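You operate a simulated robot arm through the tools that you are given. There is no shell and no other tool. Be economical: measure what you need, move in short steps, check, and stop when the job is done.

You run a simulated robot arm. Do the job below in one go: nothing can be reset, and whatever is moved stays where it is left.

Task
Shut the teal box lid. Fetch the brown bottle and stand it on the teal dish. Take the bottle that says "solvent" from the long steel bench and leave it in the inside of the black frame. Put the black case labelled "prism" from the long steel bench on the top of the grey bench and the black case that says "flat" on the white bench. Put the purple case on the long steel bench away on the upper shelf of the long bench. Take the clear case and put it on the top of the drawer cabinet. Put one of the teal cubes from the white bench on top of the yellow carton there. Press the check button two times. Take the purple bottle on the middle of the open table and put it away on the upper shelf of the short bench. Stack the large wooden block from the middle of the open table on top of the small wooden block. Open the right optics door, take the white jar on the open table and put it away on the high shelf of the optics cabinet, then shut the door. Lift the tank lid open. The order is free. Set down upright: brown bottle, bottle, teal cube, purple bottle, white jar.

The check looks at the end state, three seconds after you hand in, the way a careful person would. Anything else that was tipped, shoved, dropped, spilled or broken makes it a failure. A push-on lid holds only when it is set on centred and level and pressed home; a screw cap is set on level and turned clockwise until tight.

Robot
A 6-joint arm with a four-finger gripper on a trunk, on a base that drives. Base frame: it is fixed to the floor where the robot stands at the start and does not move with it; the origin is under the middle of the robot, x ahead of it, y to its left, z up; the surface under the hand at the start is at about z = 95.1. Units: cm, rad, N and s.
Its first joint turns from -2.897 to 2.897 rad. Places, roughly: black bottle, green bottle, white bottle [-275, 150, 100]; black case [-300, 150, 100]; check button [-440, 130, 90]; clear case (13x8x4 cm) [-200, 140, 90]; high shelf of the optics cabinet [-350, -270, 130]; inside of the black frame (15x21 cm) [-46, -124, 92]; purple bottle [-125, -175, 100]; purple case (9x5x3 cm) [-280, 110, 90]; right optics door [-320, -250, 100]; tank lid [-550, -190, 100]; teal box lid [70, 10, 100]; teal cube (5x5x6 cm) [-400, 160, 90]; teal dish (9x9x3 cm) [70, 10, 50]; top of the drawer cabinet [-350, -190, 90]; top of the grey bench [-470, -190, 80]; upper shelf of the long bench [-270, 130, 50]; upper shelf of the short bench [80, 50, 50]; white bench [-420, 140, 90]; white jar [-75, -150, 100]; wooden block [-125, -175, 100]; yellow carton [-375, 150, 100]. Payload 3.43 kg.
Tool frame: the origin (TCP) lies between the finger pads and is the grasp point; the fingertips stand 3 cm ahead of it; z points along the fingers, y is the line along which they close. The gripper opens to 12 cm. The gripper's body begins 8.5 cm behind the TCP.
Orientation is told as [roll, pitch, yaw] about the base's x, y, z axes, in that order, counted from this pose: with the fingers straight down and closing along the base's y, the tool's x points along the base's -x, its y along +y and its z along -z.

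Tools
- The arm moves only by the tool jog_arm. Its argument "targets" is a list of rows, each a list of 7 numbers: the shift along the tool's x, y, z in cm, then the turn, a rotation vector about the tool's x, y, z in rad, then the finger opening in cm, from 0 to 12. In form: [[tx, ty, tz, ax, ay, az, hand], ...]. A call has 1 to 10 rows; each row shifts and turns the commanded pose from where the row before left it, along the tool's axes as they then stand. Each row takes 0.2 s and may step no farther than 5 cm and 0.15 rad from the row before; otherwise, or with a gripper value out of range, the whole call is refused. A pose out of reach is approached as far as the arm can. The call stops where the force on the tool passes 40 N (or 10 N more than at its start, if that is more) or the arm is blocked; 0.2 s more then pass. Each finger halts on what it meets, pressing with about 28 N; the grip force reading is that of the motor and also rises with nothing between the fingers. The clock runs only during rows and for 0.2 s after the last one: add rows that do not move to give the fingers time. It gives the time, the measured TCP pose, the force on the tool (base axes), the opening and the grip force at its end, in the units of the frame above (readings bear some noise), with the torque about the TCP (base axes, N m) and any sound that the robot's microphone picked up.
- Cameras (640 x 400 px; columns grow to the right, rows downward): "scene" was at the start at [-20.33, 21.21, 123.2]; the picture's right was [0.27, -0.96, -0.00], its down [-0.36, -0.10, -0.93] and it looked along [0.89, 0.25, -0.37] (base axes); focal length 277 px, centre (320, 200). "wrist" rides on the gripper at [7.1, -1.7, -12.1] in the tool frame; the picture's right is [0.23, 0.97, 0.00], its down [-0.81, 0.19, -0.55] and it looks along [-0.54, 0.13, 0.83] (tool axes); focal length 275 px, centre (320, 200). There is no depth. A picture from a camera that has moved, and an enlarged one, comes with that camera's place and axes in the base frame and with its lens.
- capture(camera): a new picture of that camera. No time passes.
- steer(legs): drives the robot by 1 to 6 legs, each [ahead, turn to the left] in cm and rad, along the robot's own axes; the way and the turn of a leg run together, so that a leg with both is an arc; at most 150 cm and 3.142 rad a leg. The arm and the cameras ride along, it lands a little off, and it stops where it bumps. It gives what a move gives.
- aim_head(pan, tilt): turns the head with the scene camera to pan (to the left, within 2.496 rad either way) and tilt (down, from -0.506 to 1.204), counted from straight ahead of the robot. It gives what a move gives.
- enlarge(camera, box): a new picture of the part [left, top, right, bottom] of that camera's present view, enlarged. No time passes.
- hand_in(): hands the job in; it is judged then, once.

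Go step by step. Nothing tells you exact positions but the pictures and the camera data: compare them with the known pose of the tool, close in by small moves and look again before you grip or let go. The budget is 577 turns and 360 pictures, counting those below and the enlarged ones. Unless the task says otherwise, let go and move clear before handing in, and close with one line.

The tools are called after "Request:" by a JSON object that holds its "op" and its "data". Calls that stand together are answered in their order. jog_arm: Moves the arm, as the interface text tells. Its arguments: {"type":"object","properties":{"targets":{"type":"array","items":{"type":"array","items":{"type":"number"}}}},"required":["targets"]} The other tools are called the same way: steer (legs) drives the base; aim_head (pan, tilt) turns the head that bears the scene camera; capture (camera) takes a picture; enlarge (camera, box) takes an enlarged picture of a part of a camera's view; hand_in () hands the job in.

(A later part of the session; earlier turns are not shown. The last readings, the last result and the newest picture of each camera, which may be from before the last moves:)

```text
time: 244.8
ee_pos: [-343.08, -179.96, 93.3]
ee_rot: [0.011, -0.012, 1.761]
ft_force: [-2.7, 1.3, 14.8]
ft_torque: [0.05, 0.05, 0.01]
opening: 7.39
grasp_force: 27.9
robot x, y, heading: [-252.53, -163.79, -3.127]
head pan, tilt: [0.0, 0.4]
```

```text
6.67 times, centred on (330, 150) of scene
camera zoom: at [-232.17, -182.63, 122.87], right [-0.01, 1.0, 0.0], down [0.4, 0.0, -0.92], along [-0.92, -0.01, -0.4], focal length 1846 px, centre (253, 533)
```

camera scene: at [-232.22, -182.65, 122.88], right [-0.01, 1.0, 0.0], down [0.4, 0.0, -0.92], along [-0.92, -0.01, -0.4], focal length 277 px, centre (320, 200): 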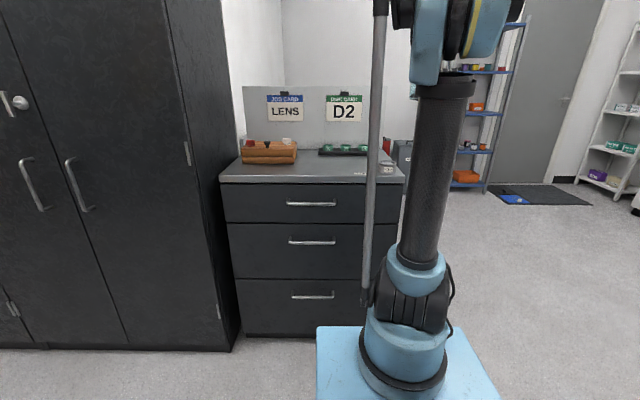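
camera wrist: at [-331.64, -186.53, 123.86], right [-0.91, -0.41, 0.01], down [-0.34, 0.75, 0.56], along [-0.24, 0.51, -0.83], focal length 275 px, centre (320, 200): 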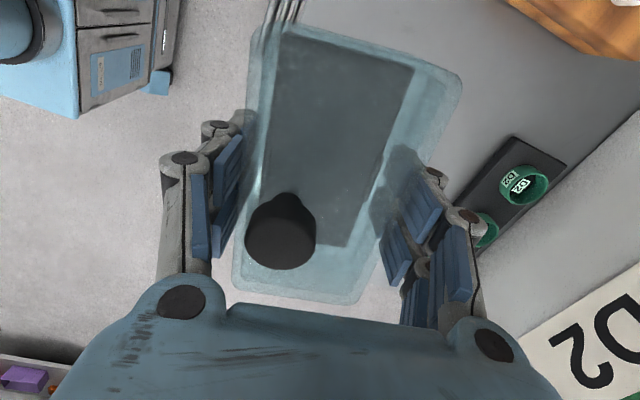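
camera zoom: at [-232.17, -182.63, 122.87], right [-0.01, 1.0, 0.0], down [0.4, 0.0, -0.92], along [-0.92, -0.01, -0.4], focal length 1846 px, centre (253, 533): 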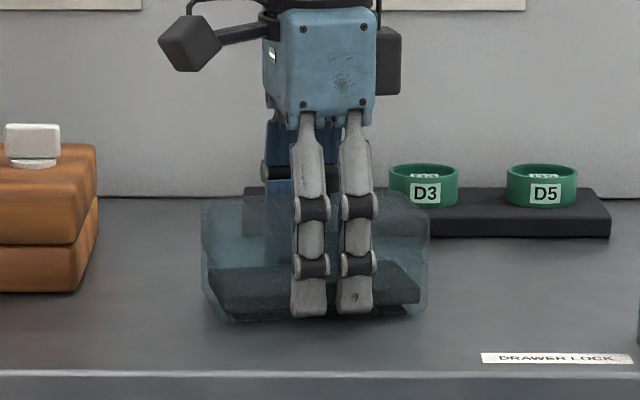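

It's seated. I'll release and rise.

Request:
{"op": "jog_arm", "data": {"targets": [[0, 0, -0.1, 0, 0, 0, 8], [0, 0, 0, 0, 0, 0, 10], [0, 0, 0, 0, 0, 0, 10.5], [0, 0, -4, 0, 0, 0, 10.5], [0, 0, -4.5, 0, 0, 0, 10.5], [0, 0, -4.5, 0, 0, 0, 10.5], [0, 0, -4.5, 0, 0, 0, 10.5], [0, 0, -4.5, 0, 0, 0, 8]]}}

Request:
{"op": "enlarge", "data": {"camera": "scene", "box": [210, 80, 410, 200]}}

Request:
{"op": "aim_head", "data": {"pan": 0.5, "tilt": 0.2}}

Request:
{"op": "capture", "data": {"camera": "scene"}}

```text
time: 246.6
ee_pos: [-343.24, -180.1, 115.51]
ee_rot: [0.008, -0.01, 1.762]
ft_force: [0.3, -0.5, 0.4]
ft_torque: [-0.02, -0.02, -0.02]
opening: 8.03
grasp_force: 0.0
robot x, y, heading: [-252.92, -163.65, -3.132]
head pan, tilt: [0.0, 0.4]
```

```text
3.20 times, centred on (310, 140) of scene
camera zoom: at [-232.23, -182.65, 122.88], right [-0.01, 1.0, 0.0], down [0.4, 0.0, -0.92], along [-0.92, -0.01, -0.4], focal length 886 px, centre (352, 392)
```

zoom: 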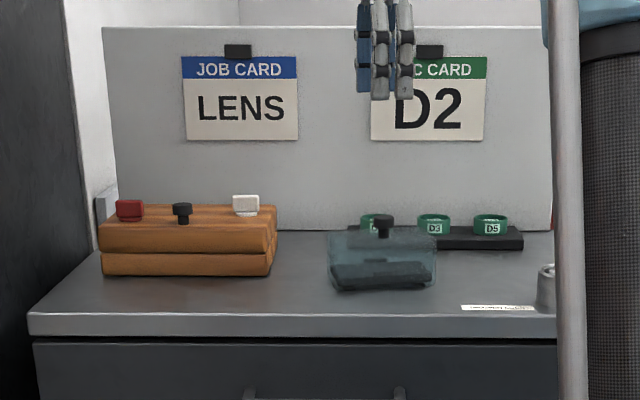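

```text
time: 247.5
ee_pos: [-343.25, -180.13, 115.39]
ee_rot: [0.01, -0.011, 1.763]
ft_force: [1.0, 0.2, -0.3]
ft_torque: [0.03, -0.02, 0.02]
opening: 8.01
grasp_force: 0.0
robot x, y, heading: [-252.41, -163.68, -3.133]
head pan, tilt: [0.499, 0.201]
```

```text
230 pictures are left
camera scene: at [-231.12, -187.09, 124.74], right [-0.49, 0.87, -0.01], down [0.19, 0.1, -0.98], along [-0.85, -0.48, -0.21], focal length 277 px, centre (320, 200)
```

scene: 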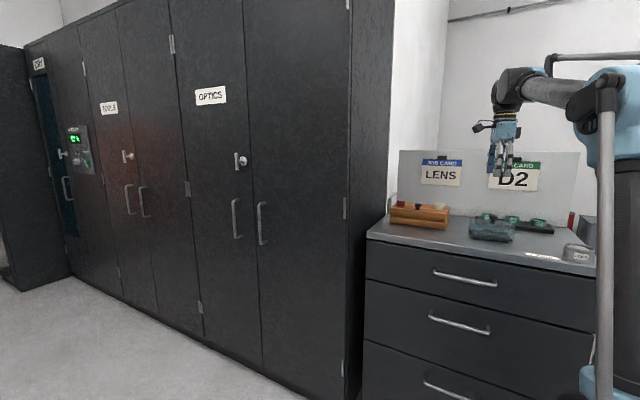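

The clear case is placed. The OPTICS cabinet is to the left: its right door runs y≈-228 to -271 with a vertical handle near y=-268, z 80–98. I'll check the floor space on that side.

Request:
{"op": "aim_head", "data": {"pan": 1.1, "tilt": 0.45}}

Request:
{"op": "capture", "data": {"camera": "scene"}}

```text
time: 248.5
ee_pos: [-343.26, -180.16, 115.36]
ee_rot: [0.009, -0.011, 1.763]
ft_force: [-1.1, 0.6, -0.8]
ft_torque: [-0.03, -0.03, -0.01]
opening: 7.98
grasp_force: 0.1
robot x, y, heading: [-252.4, -163.86, -3.128]
head pan, tilt: [1.1, 0.45]
```

```text
229 pictures are left
camera scene: at [-227.04, -190.78, 122.48], right [-0.9, 0.44, -0.01], down [0.21, 0.39, -0.9], along [-0.39, -0.81, -0.44], focal length 277 px, centre (320, 200)
```

scene: 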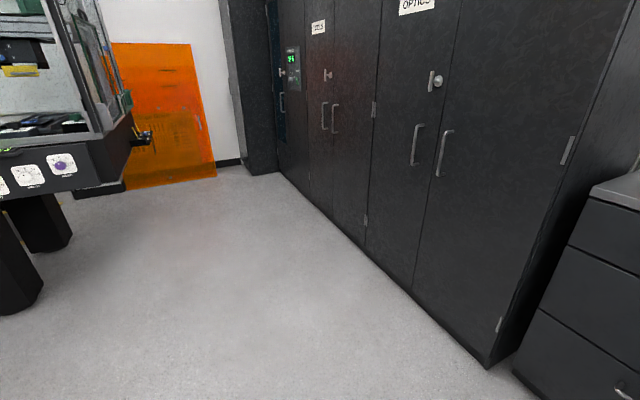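

The corridor is wide enough. The handle bar is near (-325,-271). I'll pull the arm in, square the tool to point at the cabinet, and drive to about (-240,-300).

Request:
{"op": "jog_arm", "data": {"targets": [[0.84, -4.37, 0, 0, 0, 0, 6], [0.84, -4.37, 0, 0, 0, 0, 6], [0.84, -4.37, 0, 0, 0, 0, 6], [0.84, -4.37, 0, 0, 0, 0, 6], [0.84, -4.37, 0, 0, 0, 0, 6], [0.84, -4.37, 0, 0, 0, 0, 6], [0.84, -4.37, 0, 0, 0, 0, 6], [0.84, -4.37, 0, 0, 0, 0, 6], [0.84, -4.37, 0, 0, 0, 0, 6]]}}

Request:
{"op": "jog_arm", "data": {"targets": [[0, 0, 0, 0, 0, -0.138, 6], [0, 0, 0, 0, 0, -0.138, 6], [0, 0, 0, 0, 0, -0.138, 6], [0, 0, 0, 0, 0, -0.138, 6], [0, 0, 0, 0, 0, -0.138, 6], [0, 0, 0, 0, 0, -0.138, 6], [0, 0, 0, 0, 0, -0.138, 6], [0, 0, 0, 0, 0, -0.138, 6], [0, 0, 0, 0, 0, -0.138, 6], [0, 0, 0, 0, 0, -0.138, 6]]}}

Request:
{"op": "steer", "data": {"legs": [[0, 1.65], [136, 0], [0, -1.66]]}}

Request:
{"op": "aim_head", "data": {"pan": 0, "tilt": 0.3}}

Request:
{"op": "capture", "data": {"camera": "scene"}}

```text
time: 250.5
ee_pos: [-302.95, -180.25, 115.18]
ee_rot: [0.008, -0.011, 1.761]
ft_force: [-0.7, 0.2, 0.0]
ft_torque: [0.02, -0.04, 0.0]
opening: 5.98
grasp_force: 0.2
robot x, y, heading: [-252.83, -163.72, -3.132]
head pan, tilt: [1.1, 0.45]
```

```text
time: 252.7
ee_pos: [-302.96, -180.14, 114.99]
ee_rot: [-0.009, -0.011, -3.138]
ft_force: [-0.2, 0.2, 0.4]
ft_torque: [-0.01, 0.0, -0.01]
opening: 6.02
grasp_force: 0.0
robot x, y, heading: [-252.72, -163.85, -3.136]
head pan, tilt: [1.1, 0.45]
```

```text
time: 268.6
ee_pos: [-288.76, -316.09, 115.01]
ee_rot: [-0.01, -0.01, -3.099]
ft_force: [-0.2, -0.1, -0.5]
ft_torque: [0.01, 0.03, -0.01]
opening: 5.99
grasp_force: 0.0
robot x, y, heading: [-239.23, -298.97, -3.09]
head pan, tilt: [1.1, 0.45]
```

```text
time: 269.9
ee_pos: [-287.42, -315.97, 115.64]
ee_rot: [-0.008, -0.023, -3.101]
ft_force: [0.5, 0.3, 0.0]
ft_torque: [0.02, 0.0, -0.05]
opening: 6.01
grasp_force: 0.0
robot x, y, heading: [-238.91, -298.91, -3.09]
head pan, tilt: [0.0, 0.3]
```

```text
228 pictures are left
camera scene: at [-218.03, -316.8, 123.8], right [-0.05, 1.0, 0.0], down [0.31, 0.02, -0.95], along [-0.95, -0.05, -0.31], focal length 277 px, centre (320, 200)
```

scene: 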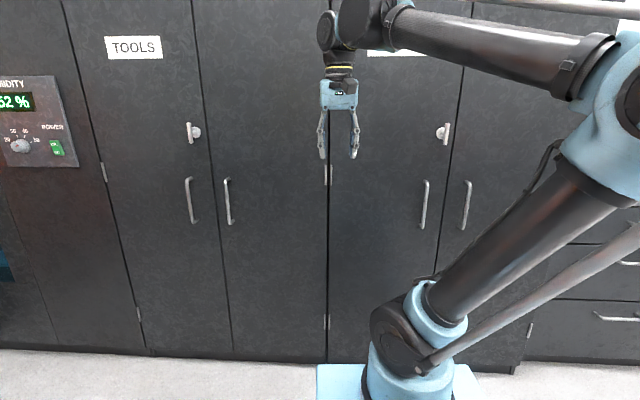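

Request:
{"op": "jog_arm", "data": {"targets": [[0, -4, 0, 0, -0.15, 0, 6], [0, -4, 0, 0, -0.15, 0, 6], [0, -4, 0, 0, -0.15, 0, 6], [0, -4, 0, 0, -0.15, 0, 6], [0, -4, 0, 0, -0.15, 0, 6], [0, -4, 0, 0, -0.15, 0, 6], [0, -4, 0, 0, -0.15, 0, 6], [0, -4.5, 0, 0, 0, 0, 6], [0, -4.5, 0, 0, 0, 0, 6], [0, 0, 0, 0, 0, 0, 6]]}}

Request:
{"op": "capture", "data": {"camera": "wrist"}}

```text
time: 272.3
ee_pos: [-290.98, -283.0, 117.15]
ee_rot: [-0.026, -1.087, -2.918]
ft_force: [-1.0, 0.8, 0.3]
ft_torque: [-0.01, -0.04, 0.08]
opening: 6.02
grasp_force: 0.0
out of reach, approached as far as the arm can: row 5
robot x, y, heading: [-239.28, -299.08, -3.086]
head pan, tilt: [0.0, 0.3]
stopped in row 10: the arm was blocked; the commanded pose is now the measured one
```

```text
227 pictures are left
camera wrist: at [-277.51, -278.54, 116.54], right [0.3, -0.93, -0.22], down [0.15, -0.18, 0.97], along [-0.94, -0.32, 0.09], focal length 275 px, centre (320, 200)
```

wrist: 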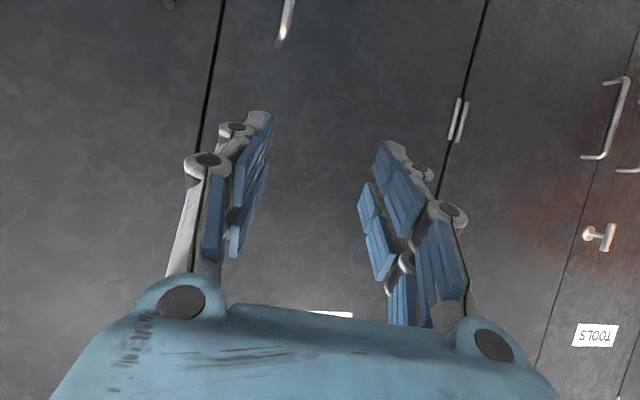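

Request:
{"op": "jog_arm", "data": {"targets": [[0, 0, 0, 0.099, 0, 0.052, 6], [0, 0, 0, 0.099, 0, 0.052, 6], [2.9, -2.56, 2.24, 0, 0, 0, 6], [2.9, -2.56, 2.24, 0, 0, 0, 6], [2.9, -2.56, 2.24, 0, 0, 0, 6], [2.9, -2.56, 2.24, 0, 0, 0, 6], [2.9, -2.56, 2.24, 0, 0, 0, 6], [0, 0, 0, 0, 0, 0, 6]]}}

Request:
{"op": "capture", "data": {"camera": "wrist"}}

```text
time: 274.1
ee_pos: [-294.17, -270.11, 99.44]
ee_rot: [-0.026, -1.089, -3.139]
ft_force: [0.5, -0.3, 0.9]
ft_torque: [-0.02, 0.01, 0.0]
opening: 5.99
grasp_force: 0.0
robot x, y, heading: [-238.8, -299.11, -3.094]
head pan, tilt: [0.0, 0.3]
```

```text
226 pictures are left
camera wrist: at [-279.93, -268.75, 98.77], right [0.09, -0.97, -0.22], down [0.11, -0.21, 0.97], along [-0.99, -0.11, 0.09], focal length 275 px, centre (320, 200)
```

wrist: 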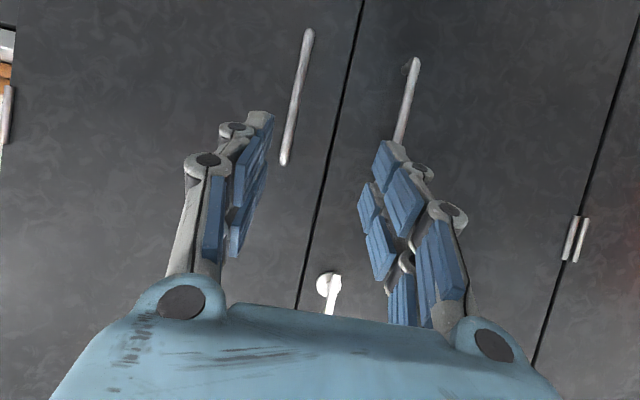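

The right handle bar is at y≈-266.6, z 78–98, and the seam at y≈-274. I'll approach along the tool axis.

Request:
{"op": "jog_arm", "data": {"targets": [[0, -0.9, 4.8, 0, 0, 0, 6], [0, -0.9, 4.8, 0, 0, 0, 6], [0, -0.9, 4.8, 0, 0, 0, 6], [0, -0.8, 4.8, 0, 0, 0, 6], [0, 0, 2.5, 0, 0, 0, 6], [0, 0, 0, 0, 0, 0, 6]]}}

Request:
{"op": "capture", "data": {"camera": "wrist"}}

Request:
{"op": "enlarge", "data": {"camera": "scene", "box": [400, 120, 540, 260]}}

```text
time: 275.5
ee_pos: [-313.17, -265.78, 89.03]
ee_rot: [-0.025, -1.09, -3.141]
ft_force: [0.4, 0.2, 0.5]
ft_torque: [-0.01, -0.01, -0.01]
opening: 5.99
grasp_force: 0.1
robot x, y, heading: [-239.46, -298.42, -3.092]
head pan, tilt: [0.0, 0.3]
```

```text
225 pictures are left
camera wrist: at [-298.99, -264.29, 88.46], right [0.09, -0.97, -0.21], down [0.11, -0.21, 0.97], along [-0.99, -0.11, 0.09], focal length 275 px, centre (320, 200)
```

wrist: 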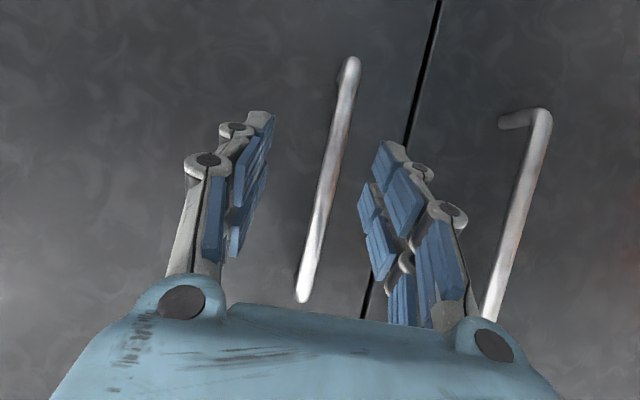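

```text
2.86 times, centred on (470, 190) of scene
camera zoom: at [-218.04, -316.81, 123.8], right [-0.05, 1.0, 0.0], down [0.31, 0.02, -0.95], along [-0.95, -0.05, -0.31], focal length 791 px, centre (-109, 229)
```

zoom: 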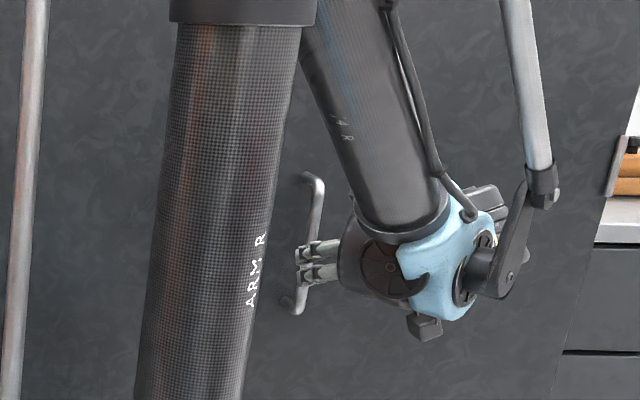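

Request:
{"op": "jog_arm", "data": {"targets": [[-0.5, 0, 3, 0, 0, 0, 6], [-0.5, 0, 3, 0, 0, 0, 6], [0, 0, 2, 0, 0, 0, 6], [0, 0, 0, 0, 0, 0, 6]]}}

Request:
{"op": "capture", "data": {"camera": "wrist"}}

```text
time: 276.4
ee_pos: [-319.17, -266.13, 87.24]
ee_rot: [-0.014, -1.102, 3.138]
ft_force: [5.6, -46.4, 8.3]
ft_torque: [-1.37, 0.37, 0.19]
opening: 2.54
grasp_force: 25.4
robot x, y, heading: [-239.43, -299.23, -3.094]
head pan, tilt: [0.0, 0.3]
stopped in row 4: the force on the tool passed its limit at 46 N (the readings are from after the stop); the commanded pose is now the measured one
```

```text
223 pictures are left
camera wrist: at [-305.01, -264.67, 86.45], right [0.09, -0.97, -0.21], down [0.12, -0.2, 0.97], along [-0.99, -0.11, 0.1], focal length 275 px, centre (320, 200)
```

wrist: 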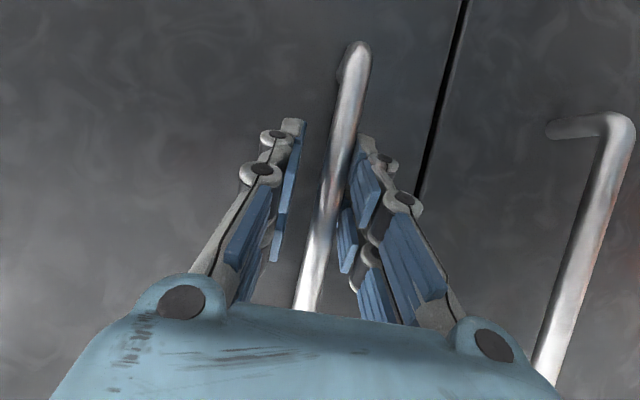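

Request:
{"op": "jog_arm", "data": {"targets": [[0, 0, 0, 0, 0, 0, 3], [0, 0, 0, 0, 0, 0, 1], [0, 0, 0, 0, 0, 0, 0], [0, 0, 0, 0, 0, 0, 0]]}}

Request:
{"op": "capture", "data": {"camera": "wrist"}}

```text
time: 277.2
ee_pos: [-318.16, -266.64, 88.04]
ee_rot: [-0.006, -1.112, 3.139]
ft_force: [-2.0, -55.3, -4.0]
ft_torque: [-1.16, -0.54, 0.14]
opening: 1.32
grasp_force: 27.8
robot x, y, heading: [-239.27, -298.97, -3.088]
head pan, tilt: [0.0, 0.3]
stopped in row 4: the force on the tool passed its limit at 58 N (the readings are from after the stop); the commanded pose is now the measured one
```

```text
222 pictures are left
camera wrist: at [-304.09, -265.02, 87.09], right [0.1, -0.97, -0.21], down [0.14, -0.2, 0.97], along [-0.99, -0.12, 0.11], focal length 275 px, centre (320, 200)
```

wrist: 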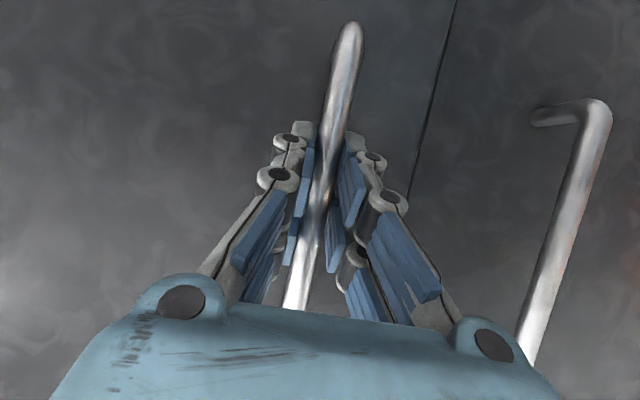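

The bar is gripped. I'll pull the door open along its arc.

Request:
{"op": "jog_arm", "data": {"targets": [[0.97, -0.5, -1.97, 0, 0, 0, 0], [0.97, -0.6, -1.97, 0, 0, 0, 0], [0.93, -0.7, -1.88, 0, 0, 0, 0], [0.93, -0.8, -1.88, 0, 0, 0, 0], [0, 0, 0, 0, 0, 0, 0]]}}

Request:
{"op": "capture", "data": {"camera": "wrist"}}

```text
time: 278.4
ee_pos: [-309.4, -263.78, 88.25]
ee_rot: [-0.014, -1.113, -3.141]
ft_force: [23.9, -57.9, 0.9]
ft_torque: [-1.2, 0.37, 0.28]
opening: 2.17
grasp_force: 28.1
robot x, y, heading: [-239.08, -298.94, -3.088]
head pan, tilt: [0.0, 0.3]
```

```text
221 pictures are left
camera wrist: at [-295.28, -262.27, 87.32], right [0.09, -0.97, -0.21], down [0.13, -0.2, 0.97], along [-0.99, -0.12, 0.11], focal length 275 px, centre (320, 200)
```

wrist: 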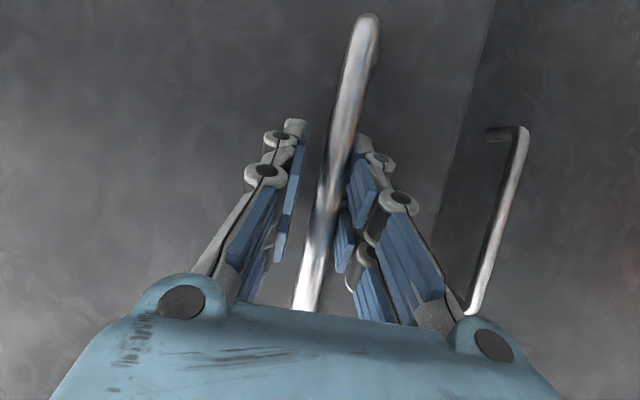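

Request:
{"op": "jog_arm", "data": {"targets": [[0.886, 0, -1.79, 0, 0, 0, 0], [0.886, -0.3, -1.79, 0, 0, 0, 0], [0.886, -0.5, -1.79, 0, 0, 0, 0], [0.886, -0.7, -1.79, 0, 0, 0, 0], [0, 0, 0, 0, 0, 0, 0]]}}

Request:
{"op": "capture", "data": {"camera": "wrist"}}

```text
time: 279.3
ee_pos: [-302.43, -261.52, 89.28]
ee_rot: [-0.026, -1.131, 3.133]
ft_force: [-26.9, 41.1, -12.5]
ft_torque: [0.27, 0.01, -0.35]
opening: 1.39
grasp_force: 44.6
robot x, y, heading: [-239.02, -298.95, -3.091]
head pan, tilt: [0.0, 0.3]
stopped in row 4: the force on the tool passed its limit at 95 N (the readings are from after the stop); the commanded pose is now the measured one
```

```text
220 pictures are left
camera wrist: at [-288.37, -260.35, 88.01], right [0.07, -0.97, -0.22], down [0.15, -0.21, 0.97], along [-0.99, -0.1, 0.13], focal length 275 px, centre (320, 200)
```

wrist: 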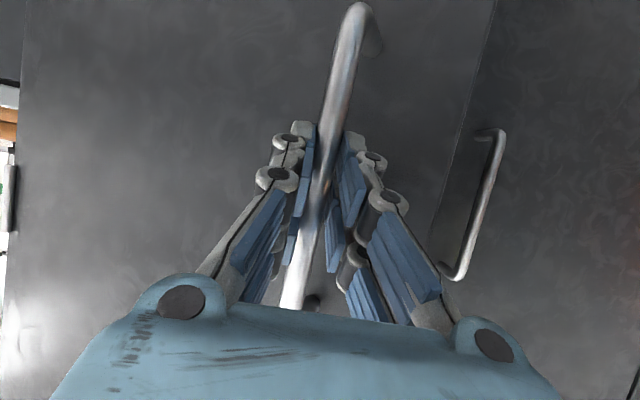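

Request:
{"op": "jog_arm", "data": {"targets": [[0.72, -1.6, -1.54, 0, 0, 0, 0], [0.72, -1.6, -1.54, 0, 0, 0, 0], [0.77, -1.65, -1.63, 0, 0, 0, 0], [0.77, -1.65, -1.63, 0, 0, 0, 0], [0.7, -1.75, -1.5, 0, 0, 0, 0], [0.7, -1.75, -1.5, 0, 0, 0, 0], [0, 0, 0, 0, 0, 0, 0]]}}

Request:
{"op": "capture", "data": {"camera": "wrist"}}

```text
time: 280.9
ee_pos: [-291.97, -252.0, 89.55]
ee_rot: [-0.025, -1.129, 3.134]
ft_force: [-28.3, 22.8, -13.6]
ft_torque: [-0.21, 0.43, -0.05]
opening: 1.32
grasp_force: 45.5
robot x, y, heading: [-239.02, -298.76, -3.088]
head pan, tilt: [0.0, 0.3]
```

```text
219 pictures are left
camera wrist: at [-277.88, -250.78, 88.3], right [0.07, -0.97, -0.22], down [0.15, -0.21, 0.97], along [-0.99, -0.1, 0.13], focal length 275 px, centre (320, 200)
```

wrist: 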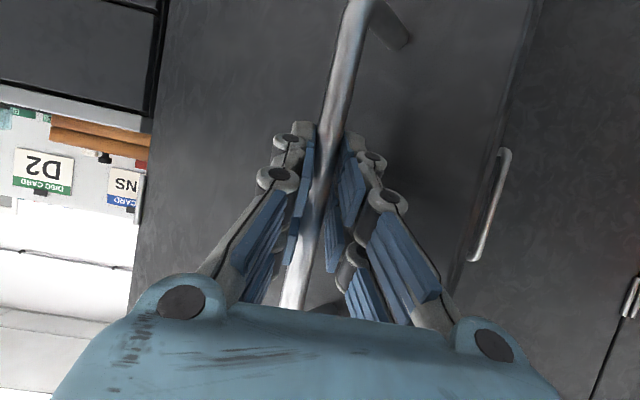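

Request:
{"op": "jog_arm", "data": {"targets": [[0.57, -2.05, -1.22, 0, 0, 0, 0], [0.57, -2.05, -1.22, 0, 0, 0, 0], [0.6, -2.35, -1.27, 0, 0, 0, 0], [0.6, -2.35, -1.27, 0, 0, 0, 0], [0.49, -2.55, -1.04, 0, 0, 0, 0], [0.49, -2.55, -1.04, 0, 0, 0, 0], [0, 0, 0, 0, 0, 0, 0]]}}

Request:
{"op": "capture", "data": {"camera": "wrist"}}

Request:
{"op": "capture", "data": {"camera": "scene"}}

```text
time: 282.5
ee_pos: [-283.91, -238.52, 89.58]
ee_rot: [-0.024, -1.127, 3.136]
ft_force: [-26.9, 7.1, 5.6]
ft_torque: [-0.04, 0.74, -0.08]
opening: 1.37
grasp_force: 45.2
robot x, y, heading: [-239.24, -298.89, -3.088]
head pan, tilt: [0.0, 0.3]
```

```text
218 pictures are left
camera wrist: at [-269.8, -237.23, 88.41], right [0.07, -0.97, -0.22], down [0.15, -0.21, 0.97], along [-0.99, -0.1, 0.13], focal length 275 px, centre (320, 200)
```

wrist: 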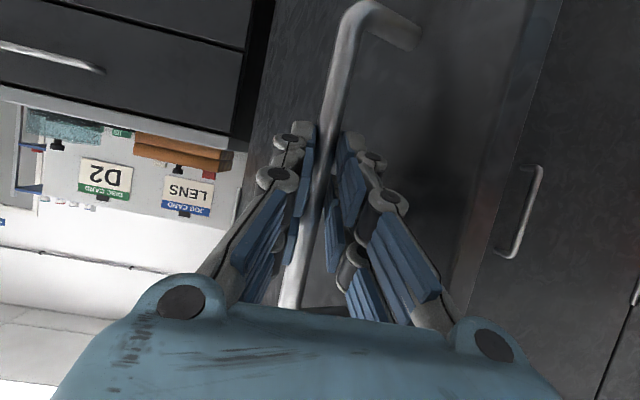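

```text
217 pictures are left
camera scene: at [-218.1, -316.78, 123.82], right [-0.05, 1.0, 0.0], down [0.31, 0.02, -0.95], along [-0.95, -0.05, -0.31], focal length 277 px, centre (320, 200)
```

scene: 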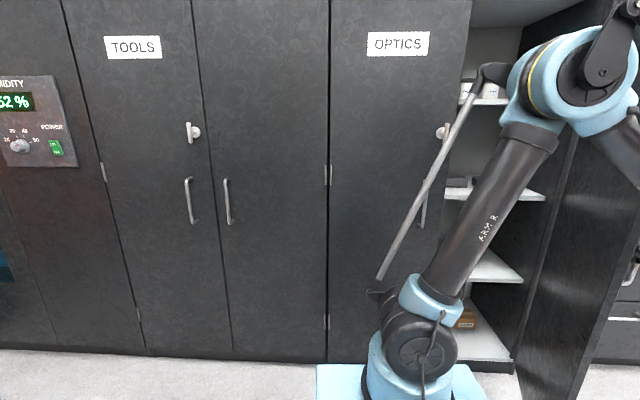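

The door is about 57° open. I'll carry it on to about 80°.

Request:
{"op": "jog_arm", "data": {"targets": [[0.38, -2.8, -0.8, 0, 0, 0, 0], [0.3, -2.8, -0.65, 0, 0, 0, 0], [0.21, -2.8, -0.45, 0, 0, 0, 0], [0.13, -2.8, -0.27, 0, 0, 0, 0], [0.04, -2.8, -0.1, 0, 0, 0, 0], [0, 0, 0, 0, 0, 0, 0]]}}

Request:
{"op": "capture", "data": {"camera": "wrist"}}

```text
time: 283.9
ee_pos: [-280.86, -224.66, 89.49]
ee_rot: [-0.025, -1.125, 3.136]
ft_force: [-27.1, -3.0, -8.0]
ft_torque: [-0.03, -0.71, 0.12]
opening: 1.38
grasp_force: 45.5
robot x, y, heading: [-239.47, -298.65, -3.088]
head pan, tilt: [0.0, 0.3]
```

```text
216 pictures are left
camera wrist: at [-266.81, -223.35, 88.34], right [0.07, -0.97, -0.22], down [0.14, -0.21, 0.97], along [-0.99, -0.1, 0.13], focal length 275 px, centre (320, 200)
```

wrist: 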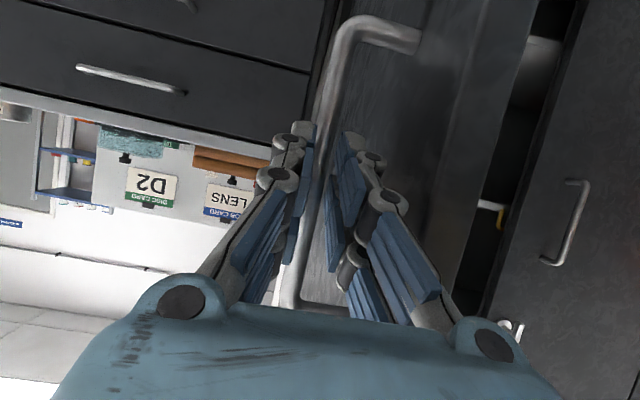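

The door is about 76° open, which is enough. I'll release and back away.

Request:
{"op": "jog_arm", "data": {"targets": [[0, 0, 0, 0, 0, 0, 3], [0, 0, 0, 0, 0, 0, 5], [0, 0, 0, 0, 0, 0, 5], [0, 0.3, -3, 0, 0, 0, 5], [0, 0, -4, 0, 0, 0, 5], [0, 0, -4, 0, 0, 0, 5], [0, 0, 0, 0, 0, 0, 5]]}}

Request:
{"op": "capture", "data": {"camera": "wrist"}}

```text
time: 285.5
ee_pos: [-270.93, -225.23, 94.39]
ee_rot: [-0.024, -1.126, 3.136]
ft_force: [0.4, -0.1, 0.1]
ft_torque: [0.02, -0.01, -0.01]
opening: 5.02
grasp_force: 0.1
robot x, y, heading: [-239.01, -299.01, -3.088]
head pan, tilt: [0.0, 0.3]
```

```text
215 pictures are left
camera wrist: at [-256.76, -223.94, 93.13], right [0.07, -0.97, -0.22], down [0.15, -0.21, 0.97], along [-0.99, -0.1, 0.13], focal length 275 px, centre (320, 200)
```

wrist: 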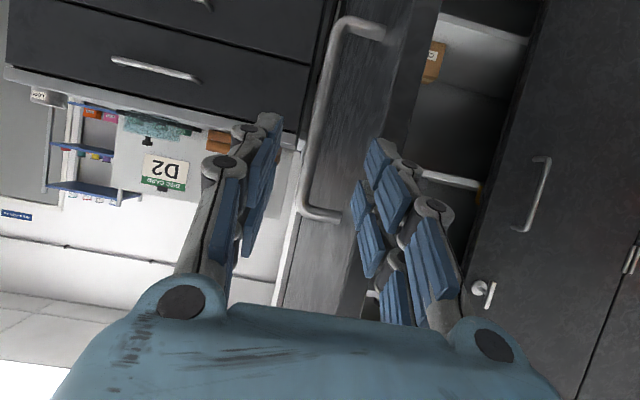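

The door stays open. I'll raise the arm, back the robot off, and bring the hand round to the front for driving.

Request:
{"op": "jog_arm", "data": {"targets": [[-4.3, 0, -2, 0, 0, 0, 5], [-4.3, 0, -2, 0, 0, 0, 5], [-4.3, 0, -2, 0, 0, 0, 5], [-4.3, 0, -2, 0, 0, 0, 5], [-4.3, 0, -2, 0, 0, 0, 5], [0, 0, 0, 0, 0, 0, 5]]}}

Request:
{"op": "steer", "data": {"legs": [[-11, 0]]}}

Request:
{"op": "jog_arm", "data": {"targets": [[0, 4.6, 0, 0, 0.14, 0, 5], [0, 4.6, 0, 0, 0.14, 0, 5], [0, 4.6, 0, 0, 0.14, 0, 5], [0, 4.6, 0, 0, 0.14, 0, 5], [0, 4.6, 0, 0, 0.14, 0, 5], [0, 4.6, 0, 0, 0.14, 0, 5], [0, 4.6, 0, 0, 0.14, 0, 5], [0, 4.6, 0, 0, 0.1, 0, 5], [0, 4.6, 0, 0, 0, 0, 5], [0, 4.6, 0, 0, 0, 0, 5]]}}

```text
time: 286.9
ee_pos: [-271.16, -225.79, 117.86]
ee_rot: [-0.025, -1.126, 3.134]
ft_force: [0.5, -0.3, 0.6]
ft_torque: [-0.02, 0.03, 0.01]
opening: 5.0
grasp_force: 0.1
robot x, y, heading: [-239.13, -298.68, -3.089]
head pan, tilt: [0.0, 0.3]
```

```text
time: 288.1
ee_pos: [-260.1, -225.31, 117.88]
ee_rot: [-0.024, -1.129, 3.139]
ft_force: [0.9, 0.0, 0.0]
ft_torque: [0.0, 0.02, 0.0]
opening: 4.99
grasp_force: 0.1
robot x, y, heading: [-227.98, -298.21, -3.086]
head pan, tilt: [0.0, 0.3]
```

```text
time: 290.3
ee_pos: [-259.78, -271.08, 117.73]
ee_rot: [-0.011, -0.058, 3.119]
ft_force: [-0.9, 0.5, -0.3]
ft_torque: [0.0, -0.01, 0.02]
opening: 5.01
grasp_force: 0.0
robot x, y, heading: [-227.64, -298.17, -3.088]
head pan, tilt: [0.0, 0.3]
```

Request:
{"op": "jog_arm", "data": {"targets": [[-3, 4, 0, 0, 0.05, 0, 5], [-3, 4, 0, 0, 0, 0, 5], [-3, 4, 0, 0, 0, 0, 5], [-3, 4, 0, 0, 0, 0, 5], [-3, 4, 0, 0, 0, 0, 5], [-3, 4, 0, 0, 0, 0, 5]]}}

Request:
{"op": "steer", "data": {"legs": [[0, -1.625], [150, 0], [120, 0], [0, -1.571], [150, 0]]}}

Request:
{"op": "aim_head", "data": {"pan": -1.3, "tilt": 0.35}}

Request:
{"op": "capture", "data": {"camera": "scene"}}

```text
time: 291.7
ee_pos: [-278.31, -294.44, 118.3]
ee_rot: [-0.011, -0.01, 3.116]
ft_force: [0.3, -1.0, -0.8]
ft_torque: [0.03, 0.04, -0.01]
opening: 4.99
grasp_force: 0.1
robot x, y, heading: [-227.82, -298.37, -3.089]
head pan, tilt: [0.0, 0.3]
```

```text
time: 321.5
ee_pos: [-39.29, -21.26, 118.31]
ee_rot: [-0.009, -0.011, -0.034]
ft_force: [-0.1, 0.4, 0.4]
ft_torque: [0.02, 0.03, -0.02]
opening: 4.98
grasp_force: 0.1
robot x, y, heading: [-89.75, -17.59, 0.047]
head pan, tilt: [0.0, 0.3]
```

```text
time: 323.0
ee_pos: [-40.76, -21.36, 118.84]
ee_rot: [-0.01, -0.022, -0.031]
ft_force: [1.4, -0.2, 0.0]
ft_torque: [0.04, 0.01, 0.02]
opening: 4.99
grasp_force: 0.1
robot x, y, heading: [-89.47, -17.44, 0.054]
head pan, tilt: [-1.3, 0.351]
```

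```text
214 pictures are left
camera scene: at [-116.88, -8.62, 123.42], right [-0.95, -0.32, 0.01], down [-0.12, 0.33, -0.94], along [0.29, -0.89, -0.35], focal length 277 px, centre (320, 200)
```

scene: 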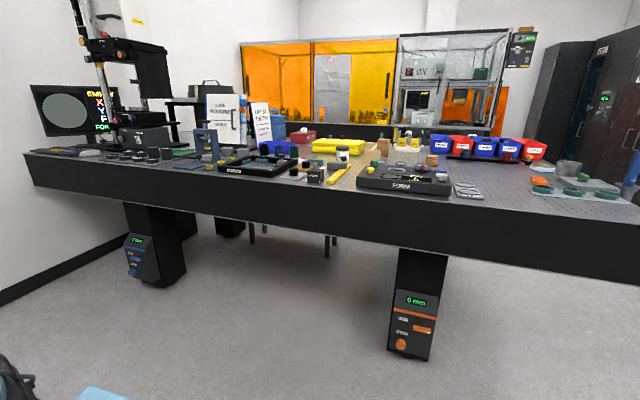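

Request:
{"op": "steer", "data": {"legs": [[9, 0], [0, -1.622], [46, 0]]}}

Request:
{"op": "aim_head", "data": {"pan": 0, "tilt": 0.5}}

Request:
{"op": "capture", "data": {"camera": "scene"}}

Request:
{"op": "capture", "data": {"camera": "wrist"}}

```text
time: 330.9
ee_pos: [-87.74, -110.83, 118.87]
ee_rot: [-0.009, -0.022, -1.659]
ft_force: [-0.1, -0.4, -0.1]
ft_torque: [0.02, 0.02, 0.0]
opening: 5.0
grasp_force: 0.1
robot x, y, heading: [-81.13, -62.07, -1.574]
head pan, tilt: [-1.3, 0.351]
```

```text
time: 332.4
ee_pos: [-87.62, -109.34, 119.53]
ee_rot: [-0.01, -0.035, -1.659]
ft_force: [-0.6, -0.9, -0.4]
ft_torque: [-0.01, 0.01, 0.01]
opening: 4.99
grasp_force: 0.1
robot x, y, heading: [-81.32, -62.07, -1.574]
head pan, tilt: [0.0, 0.499]
```

```text
213 pictures are left
camera scene: at [-61.81, -41.94, 121.96], right [-1.0, 0.0, 0.0], down [0.0, 0.49, -0.87], along [0.0, -0.87, -0.49], focal length 277 px, centre (320, 200)
```

scene: 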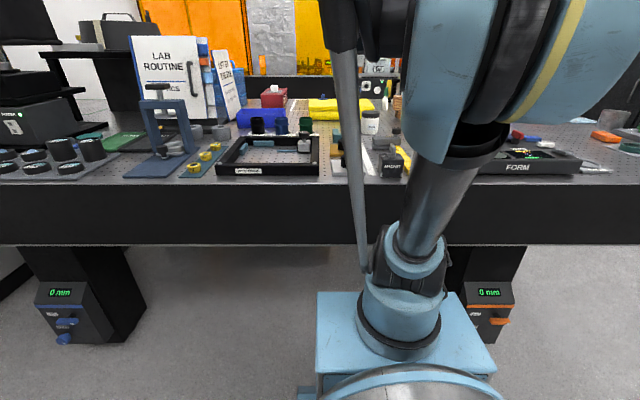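

```text
212 pictures are left
camera wrist: at [-88.43, -101.73, 131.35], right [0.99, 0.14, -0.02], down [0.13, -0.81, 0.58], along [0.07, -0.57, -0.82], focal length 275 px, centre (320, 200)
```

wrist: 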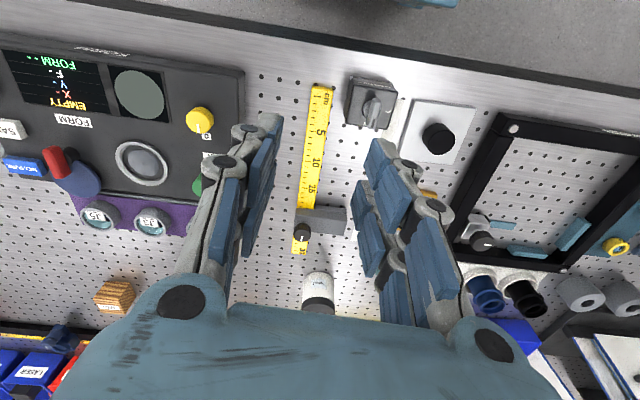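

Request:
{"op": "jog_arm", "data": {"targets": [[-4.5, 1, -0.5, 0, 0, 0, 7], [-4.5, 1, 0, 0, 0, 0, 9], [-4.5, 1, 0, 0, 0, 0, 11], [-4, 1, 0, 0, 0.03, 0, 11], [0, 0, 0, 0, 0, 0, 11]]}}

Request:
{"op": "capture", "data": {"camera": "wrist"}}

```text
time: 333.6
ee_pos: [-85.22, -127.04, 120.45]
ee_rot: [-0.009, -0.005, -1.657]
ft_force: [0.1, 0.0, 0.3]
ft_torque: [-0.04, 0.01, 0.03]
opening: 10.98
grasp_force: 0.2
robot x, y, heading: [-81.46, -61.86, -1.578]
head pan, tilt: [0.0, 0.499]
```

```text
211 pictures are left
camera wrist: at [-85.95, -119.8, 132.6], right [0.99, 0.14, -0.01], down [0.12, -0.82, 0.55], along [0.07, -0.55, -0.83], focal length 275 px, centre (320, 200)
```

wrist: 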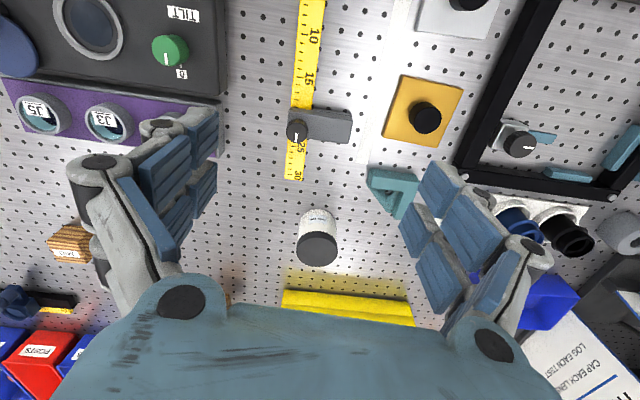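

Request:
{"op": "enlarge", "data": {"camera": "wrist", "box": [270, 180, 370, 300]}}

Request:
{"op": "enlarge", "data": {"camera": "scene", "box": [330, 80, 420, 180]}}

```text
3.33 times, centred on (320, 240) of wrist
camera zoom: at [-85.95, -119.8, 132.6], right [0.99, 0.14, -0.01], down [0.12, -0.82, 0.55], along [0.07, -0.55, -0.83], focal length 918 px, centre (320, 67)
```

zoom: 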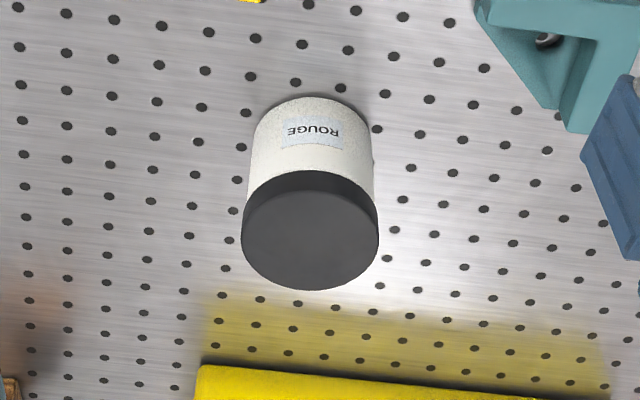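

```text
4.00 times, centred on (375, 130) of scene
camera zoom: at [-61.8, -41.94, 121.96], right [-1.0, 0.0, 0.0], down [0.0, 0.49, -0.87], along [0.0, -0.87, -0.49], focal length 1108 px, centre (100, 480)
```

zoom: 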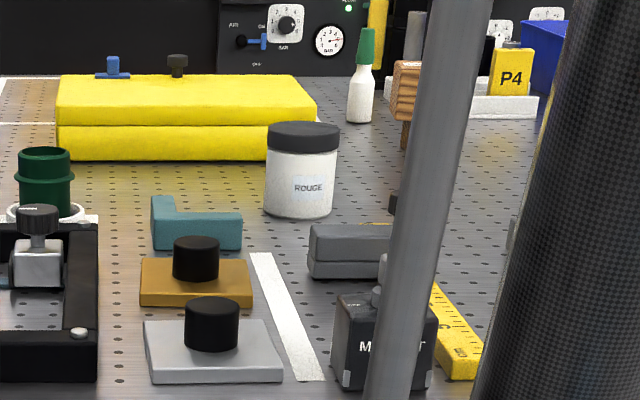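

The jar ("ROUGE") is 6.6 cm wide and 7.7 tall at (-82.3,-152.6). I'll yaw slightly and tilt so the hand comes in beside the ruler carriage.

Request:
{"op": "jog_arm", "data": {"targets": [[0, 0, 0, 0, 0, 0.095, 10], [0, 0, 0, 0, 0, 0.095, 10], [0, 0, 0, 0, -0.136, 0, 10], [0, 0, 0, 0, -0.136, 0, 10], [0, 0, 0, 0, -0.136, 0, 10], [0, 0, 0, 0, -0.136, 0, 10], [0, 0, 0, 0, -0.136, 0, 10], [0, 0, 0, 0, -0.136, 0, 10], [0, 0, 0, 0, -0.136, 0, 10], [0, 0, 0, 0, 0, 0, 10]]}}

Request:
{"op": "jog_arm", "data": {"targets": [[1.46, 1.94, 3.96, 0, 0, 0, 10], [1.46, 1.94, 3.96, 0, 0, 0, 10], [1.46, 1.94, 3.96, 0, 0, 0, 10], [1.46, 1.94, 3.96, 0, 0, 0, 10], [1.46, 1.94, 3.96, 0, 0, 0, 10], [0, 0, 0, 0, 0, 0, 10]]}}

Request:
{"op": "capture", "data": {"camera": "wrist"}}

```text
time: 335.8
ee_pos: [-85.26, -127.18, 120.51]
ee_rot: [-0.01, -0.958, -1.837]
ft_force: [-0.1, 0.5, -0.1]
ft_torque: [-0.01, 0.01, 0.01]
opening: 9.99
grasp_force: 0.0
robot x, y, heading: [-80.59, -62.08, -1.574]
head pan, tilt: [0.0, 0.499]
```

```text
time: 337.2
ee_pos: [-79.37, -141.38, 102.92]
ee_rot: [-0.012, -0.96, -1.837]
ft_force: [-0.3, 0.1, 0.2]
ft_torque: [-0.03, -0.01, 0.0]
opening: 9.97
grasp_force: 0.1
robot x, y, heading: [-80.89, -61.68, -1.576]
head pan, tilt: [0.0, 0.499]
```

```text
208 pictures are left
camera wrist: at [-76.98, -127.42, 104.11], right [0.97, -0.14, -0.2], down [0.19, -0.07, 0.98], along [-0.15, -0.99, -0.04], focal length 275 px, centre (320, 200)
```

wrist: 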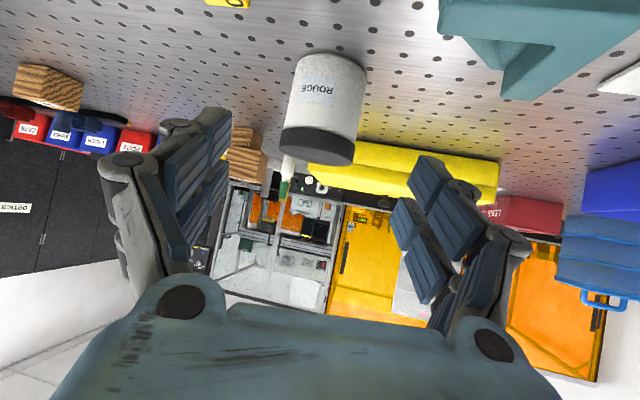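

Request:
{"op": "jog_arm", "data": {"targets": [[0, 0, 4.5, 0, 0, 0, 10], [0, 0, 4.5, 0, 0, 0, 10], [0, 0, 2.5, 0, 0, 0, 10], [0, 0, 0, 0, 0, 0, 10]]}}

Request:
{"op": "capture", "data": {"camera": "wrist"}}

```text
time: 338.2
ee_pos: [-81.8, -150.28, 96.46]
ee_rot: [-0.013, -0.958, -1.837]
ft_force: [0.4, 0.0, 0.9]
ft_torque: [0.01, 0.02, -0.03]
opening: 9.97
grasp_force: 0.0
robot x, y, heading: [-81.01, -61.37, -1.576]
head pan, tilt: [0.0, 0.499]
```

```text
207 pictures are left
camera wrist: at [-79.48, -136.53, 97.61], right [0.97, -0.14, -0.2], down [0.19, -0.07, 0.98], along [-0.15, -0.99, -0.04], focal length 275 px, centre (320, 200)
```

wrist: 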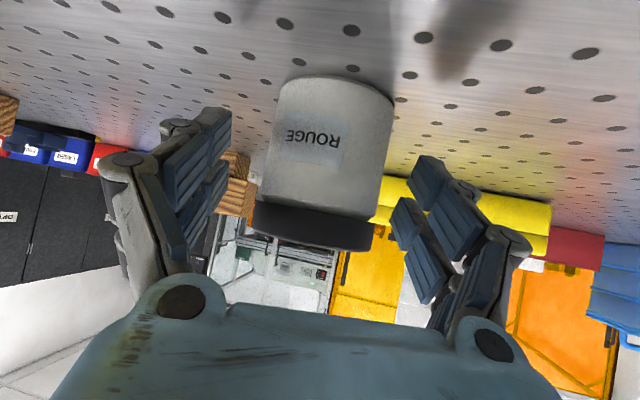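

Request:
{"op": "jog_arm", "data": {"targets": [[0, 0, 2, 0, 0, 0, 10], [0.3, 0, 0, 0, 0, 0, 8], [0, 0, 0, 0, 0, 0, 6], [0, 0, 0, 0, 0, 0, 5], [0, 0, 0, 0, 0, 0, 5]]}}

Request:
{"op": "jog_arm", "data": {"targets": [[-2, 0, -1.4, 0, 0, 0, 5], [-3.2, 0, -2.3, 0, 0, 0, 5], [0, 0, 0, 0, 0, 0, 5]]}}

Request:
{"op": "capture", "data": {"camera": "wrist"}}

```text
time: 339.4
ee_pos: [-82.32, -151.71, 94.98]
ee_rot: [-0.014, -0.958, -1.838]
ft_force: [0.5, -0.3, 0.4]
ft_torque: [0.03, -0.04, 0.0]
opening: 6.92
grasp_force: 28.1
robot x, y, heading: [-80.69, -62.0, -1.577]
head pan, tilt: [0.0, 0.499]
```

```text
time: 340.2
ee_pos: [-82.13, -151.64, 101.38]
ee_rot: [-0.012, -0.957, -1.838]
ft_force: [0.3, 0.1, -1.1]
ft_torque: [0.02, 0.01, 0.0]
opening: 6.88
grasp_force: 27.7
robot x, y, heading: [-80.86, -62.3, -1.577]
head pan, tilt: [0.0, 0.499]
```

```text
206 pictures are left
camera wrist: at [-79.79, -137.92, 102.61], right [0.97, -0.14, -0.2], down [0.19, -0.07, 0.98], along [-0.15, -0.99, -0.04], focal length 275 px, centre (320, 200)
```

wrist: 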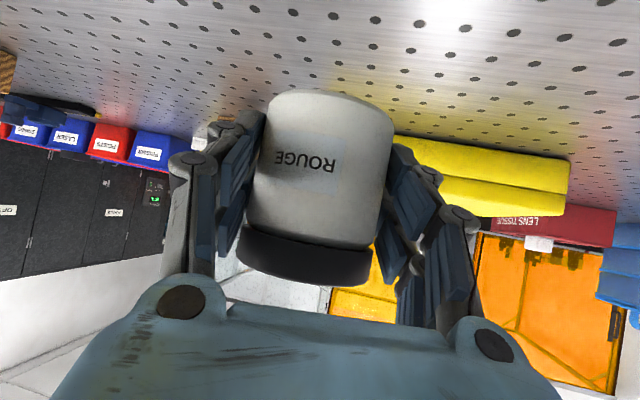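

Request:
{"op": "jog_arm", "data": {"targets": [[-4, 0, -2.83, 0, 0, 0, 5], [-4, 0, -2.83, 0, 0, 0, 5], [-4, 0, -2.83, 0, 0, 0, 5], [-4, 0, -2.83, 0, 0, 0, 5], [2.67, -1.31, -3.77, 0, 0, 0, 5], [2.67, -1.31, -3.77, 0, 0, 0, 5], [2.67, -1.31, -3.77, 0, 0, 0, 5], [2.67, -1.31, -3.77, 0, 0, 0, 5], [2.67, -1.31, -3.77, 0, 0, 0, 5], [2.67, -1.31, -3.77, 0, 0, 0, 5]]}}

Request:
{"op": "steer", "data": {"legs": [[-47, 0], [0, -1.571], [150, 0]]}}

```text
time: 342.4
ee_pos: [-82.37, -123.07, 120.63]
ee_rot: [-0.011, -0.956, -1.837]
ft_force: [-0.8, -0.5, -1.6]
ft_torque: [0.01, 0.02, 0.0]
opening: 6.87
grasp_force: 28.3
robot x, y, heading: [-80.94, -61.82, -1.576]
head pan, tilt: [0.0, 0.499]
```

```text
time: 356.5
ee_pos: [-288.52, -12.24, 120.65]
ee_rot: [-0.012, -0.959, 2.861]
ft_force: [-0.2, -0.6, -2.0]
ft_torque: [0.0, 0.0, 0.05]
opening: 6.87
grasp_force: 28.3
robot x, y, heading: [-227.6, -14.65, 3.129]
head pan, tilt: [0.0, 0.499]
```

Request:
{"op": "steer", "data": {"legs": [[0, 1.583], [150, 0], [120, 0], [0, -1.571]]}}

Request:
{"op": "aim_head", "data": {"pan": -0.25, "tilt": 0.1}}

Request:
{"op": "capture", "data": {"camera": "scene"}}

Request:
{"op": "capture", "data": {"camera": "wrist"}}

```text
time: 378.4
ee_pos: [-297.91, -280.86, 121.39]
ee_rot: [-0.004, -0.968, 2.849]
ft_force: [-1.0, 0.8, -2.5]
ft_torque: [0.02, -0.03, -0.01]
opening: 6.87
grasp_force: 27.7
robot x, y, heading: [-238.16, -284.77, 3.116]
head pan, tilt: [0.0, 0.499]
```

```text
time: 379.2
ee_pos: [-296.35, -280.89, 122.04]
ee_rot: [0.0, -0.981, 2.845]
ft_force: [0.8, 0.0, -2.0]
ft_torque: [0.01, -0.03, 0.0]
opening: 6.9
grasp_force: 27.7
robot x, y, heading: [-238.46, -284.39, 3.118]
head pan, tilt: [-0.25, 0.099]
```

```text
205 pictures are left
camera scene: at [-218.21, -301.75, 125.66], right [0.27, 0.96, 0.0], down [0.11, -0.03, -0.99], along [-0.96, 0.27, -0.11], focal length 277 px, centre (320, 200)
```

scene: 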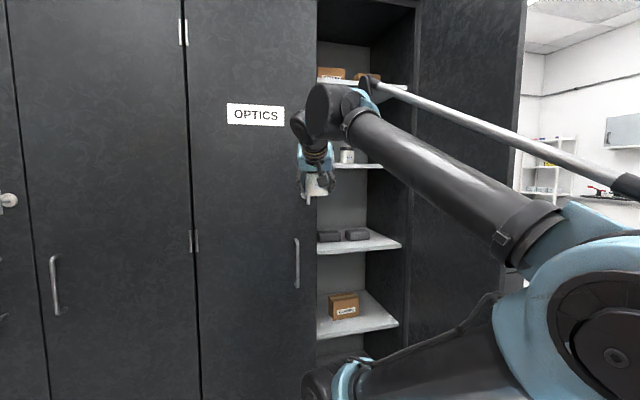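

```text
204 pictures are left
camera wrist: at [-282.39, -283.33, 122.93], right [-0.16, -0.97, -0.19], down [-0.05, -0.19, 0.98], along [-0.99, 0.17, -0.02], focal length 275 px, centre (320, 200)
```

wrist: 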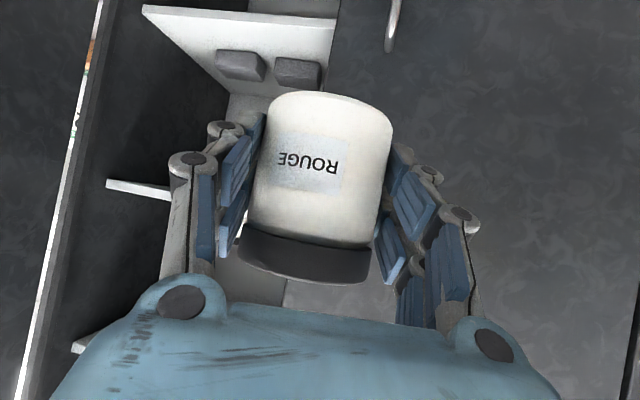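

The high shelf (z≈127) has one cup near y≈-254. I'll bring the jar up and place it to the right of the cup, near (-341,-242).

Request:
{"op": "jog_arm", "data": {"targets": [[-2.88, -3.06, 0.83, 0, 0.022, 0, 5], [-2.88, -3.06, 0.83, 0, 0, 0, 5], [-2.88, -3.06, 0.83, 0, 0, 0, 5], [-2.88, -3.06, 0.83, 0, 0, 0, 5], [-2.88, -3.06, 0.83, 0, 0, 0, 5], [-2.88, -3.06, 0.83, 0, 0, 0, 5], [-2.88, -3.06, 0.83, 0, 0, 0, 5], [-2.88, -3.06, 0.83, 0, 0, 0, 5], [0, 0, 0, 0, 0, 0, 5]]}}

Request:
{"op": "capture", "data": {"camera": "wrist"}}

Request:
{"op": "capture", "data": {"camera": "scene"}}

```text
time: 381.2
ee_pos: [-307.13, -252.23, 136.93]
ee_rot: [0.001, -0.96, 2.844]
ft_force: [0.8, 0.4, -2.3]
ft_torque: [0.0, -0.02, 0.0]
opening: 6.85
grasp_force: 27.6
robot x, y, heading: [-238.13, -284.34, 3.121]
head pan, tilt: [-0.25, 0.099]
```

```text
203 pictures are left
camera wrist: at [-293.23, -254.7, 138.13], right [-0.16, -0.97, -0.19], down [-0.07, -0.18, 0.98], along [-0.98, 0.17, -0.04], focal length 275 px, centre (320, 200)
```

wrist: 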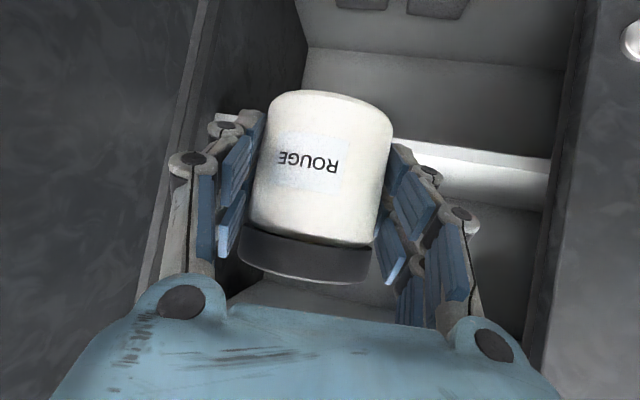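

```text
202 pictures are left
camera scene: at [-218.21, -301.74, 125.67], right [0.27, 0.96, 0.0], down [0.11, -0.03, -0.99], along [-0.96, 0.27, -0.11], focal length 277 px, centre (320, 200)
```

scene: 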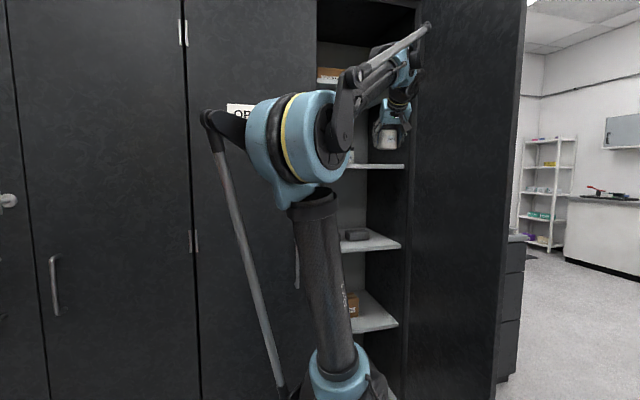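

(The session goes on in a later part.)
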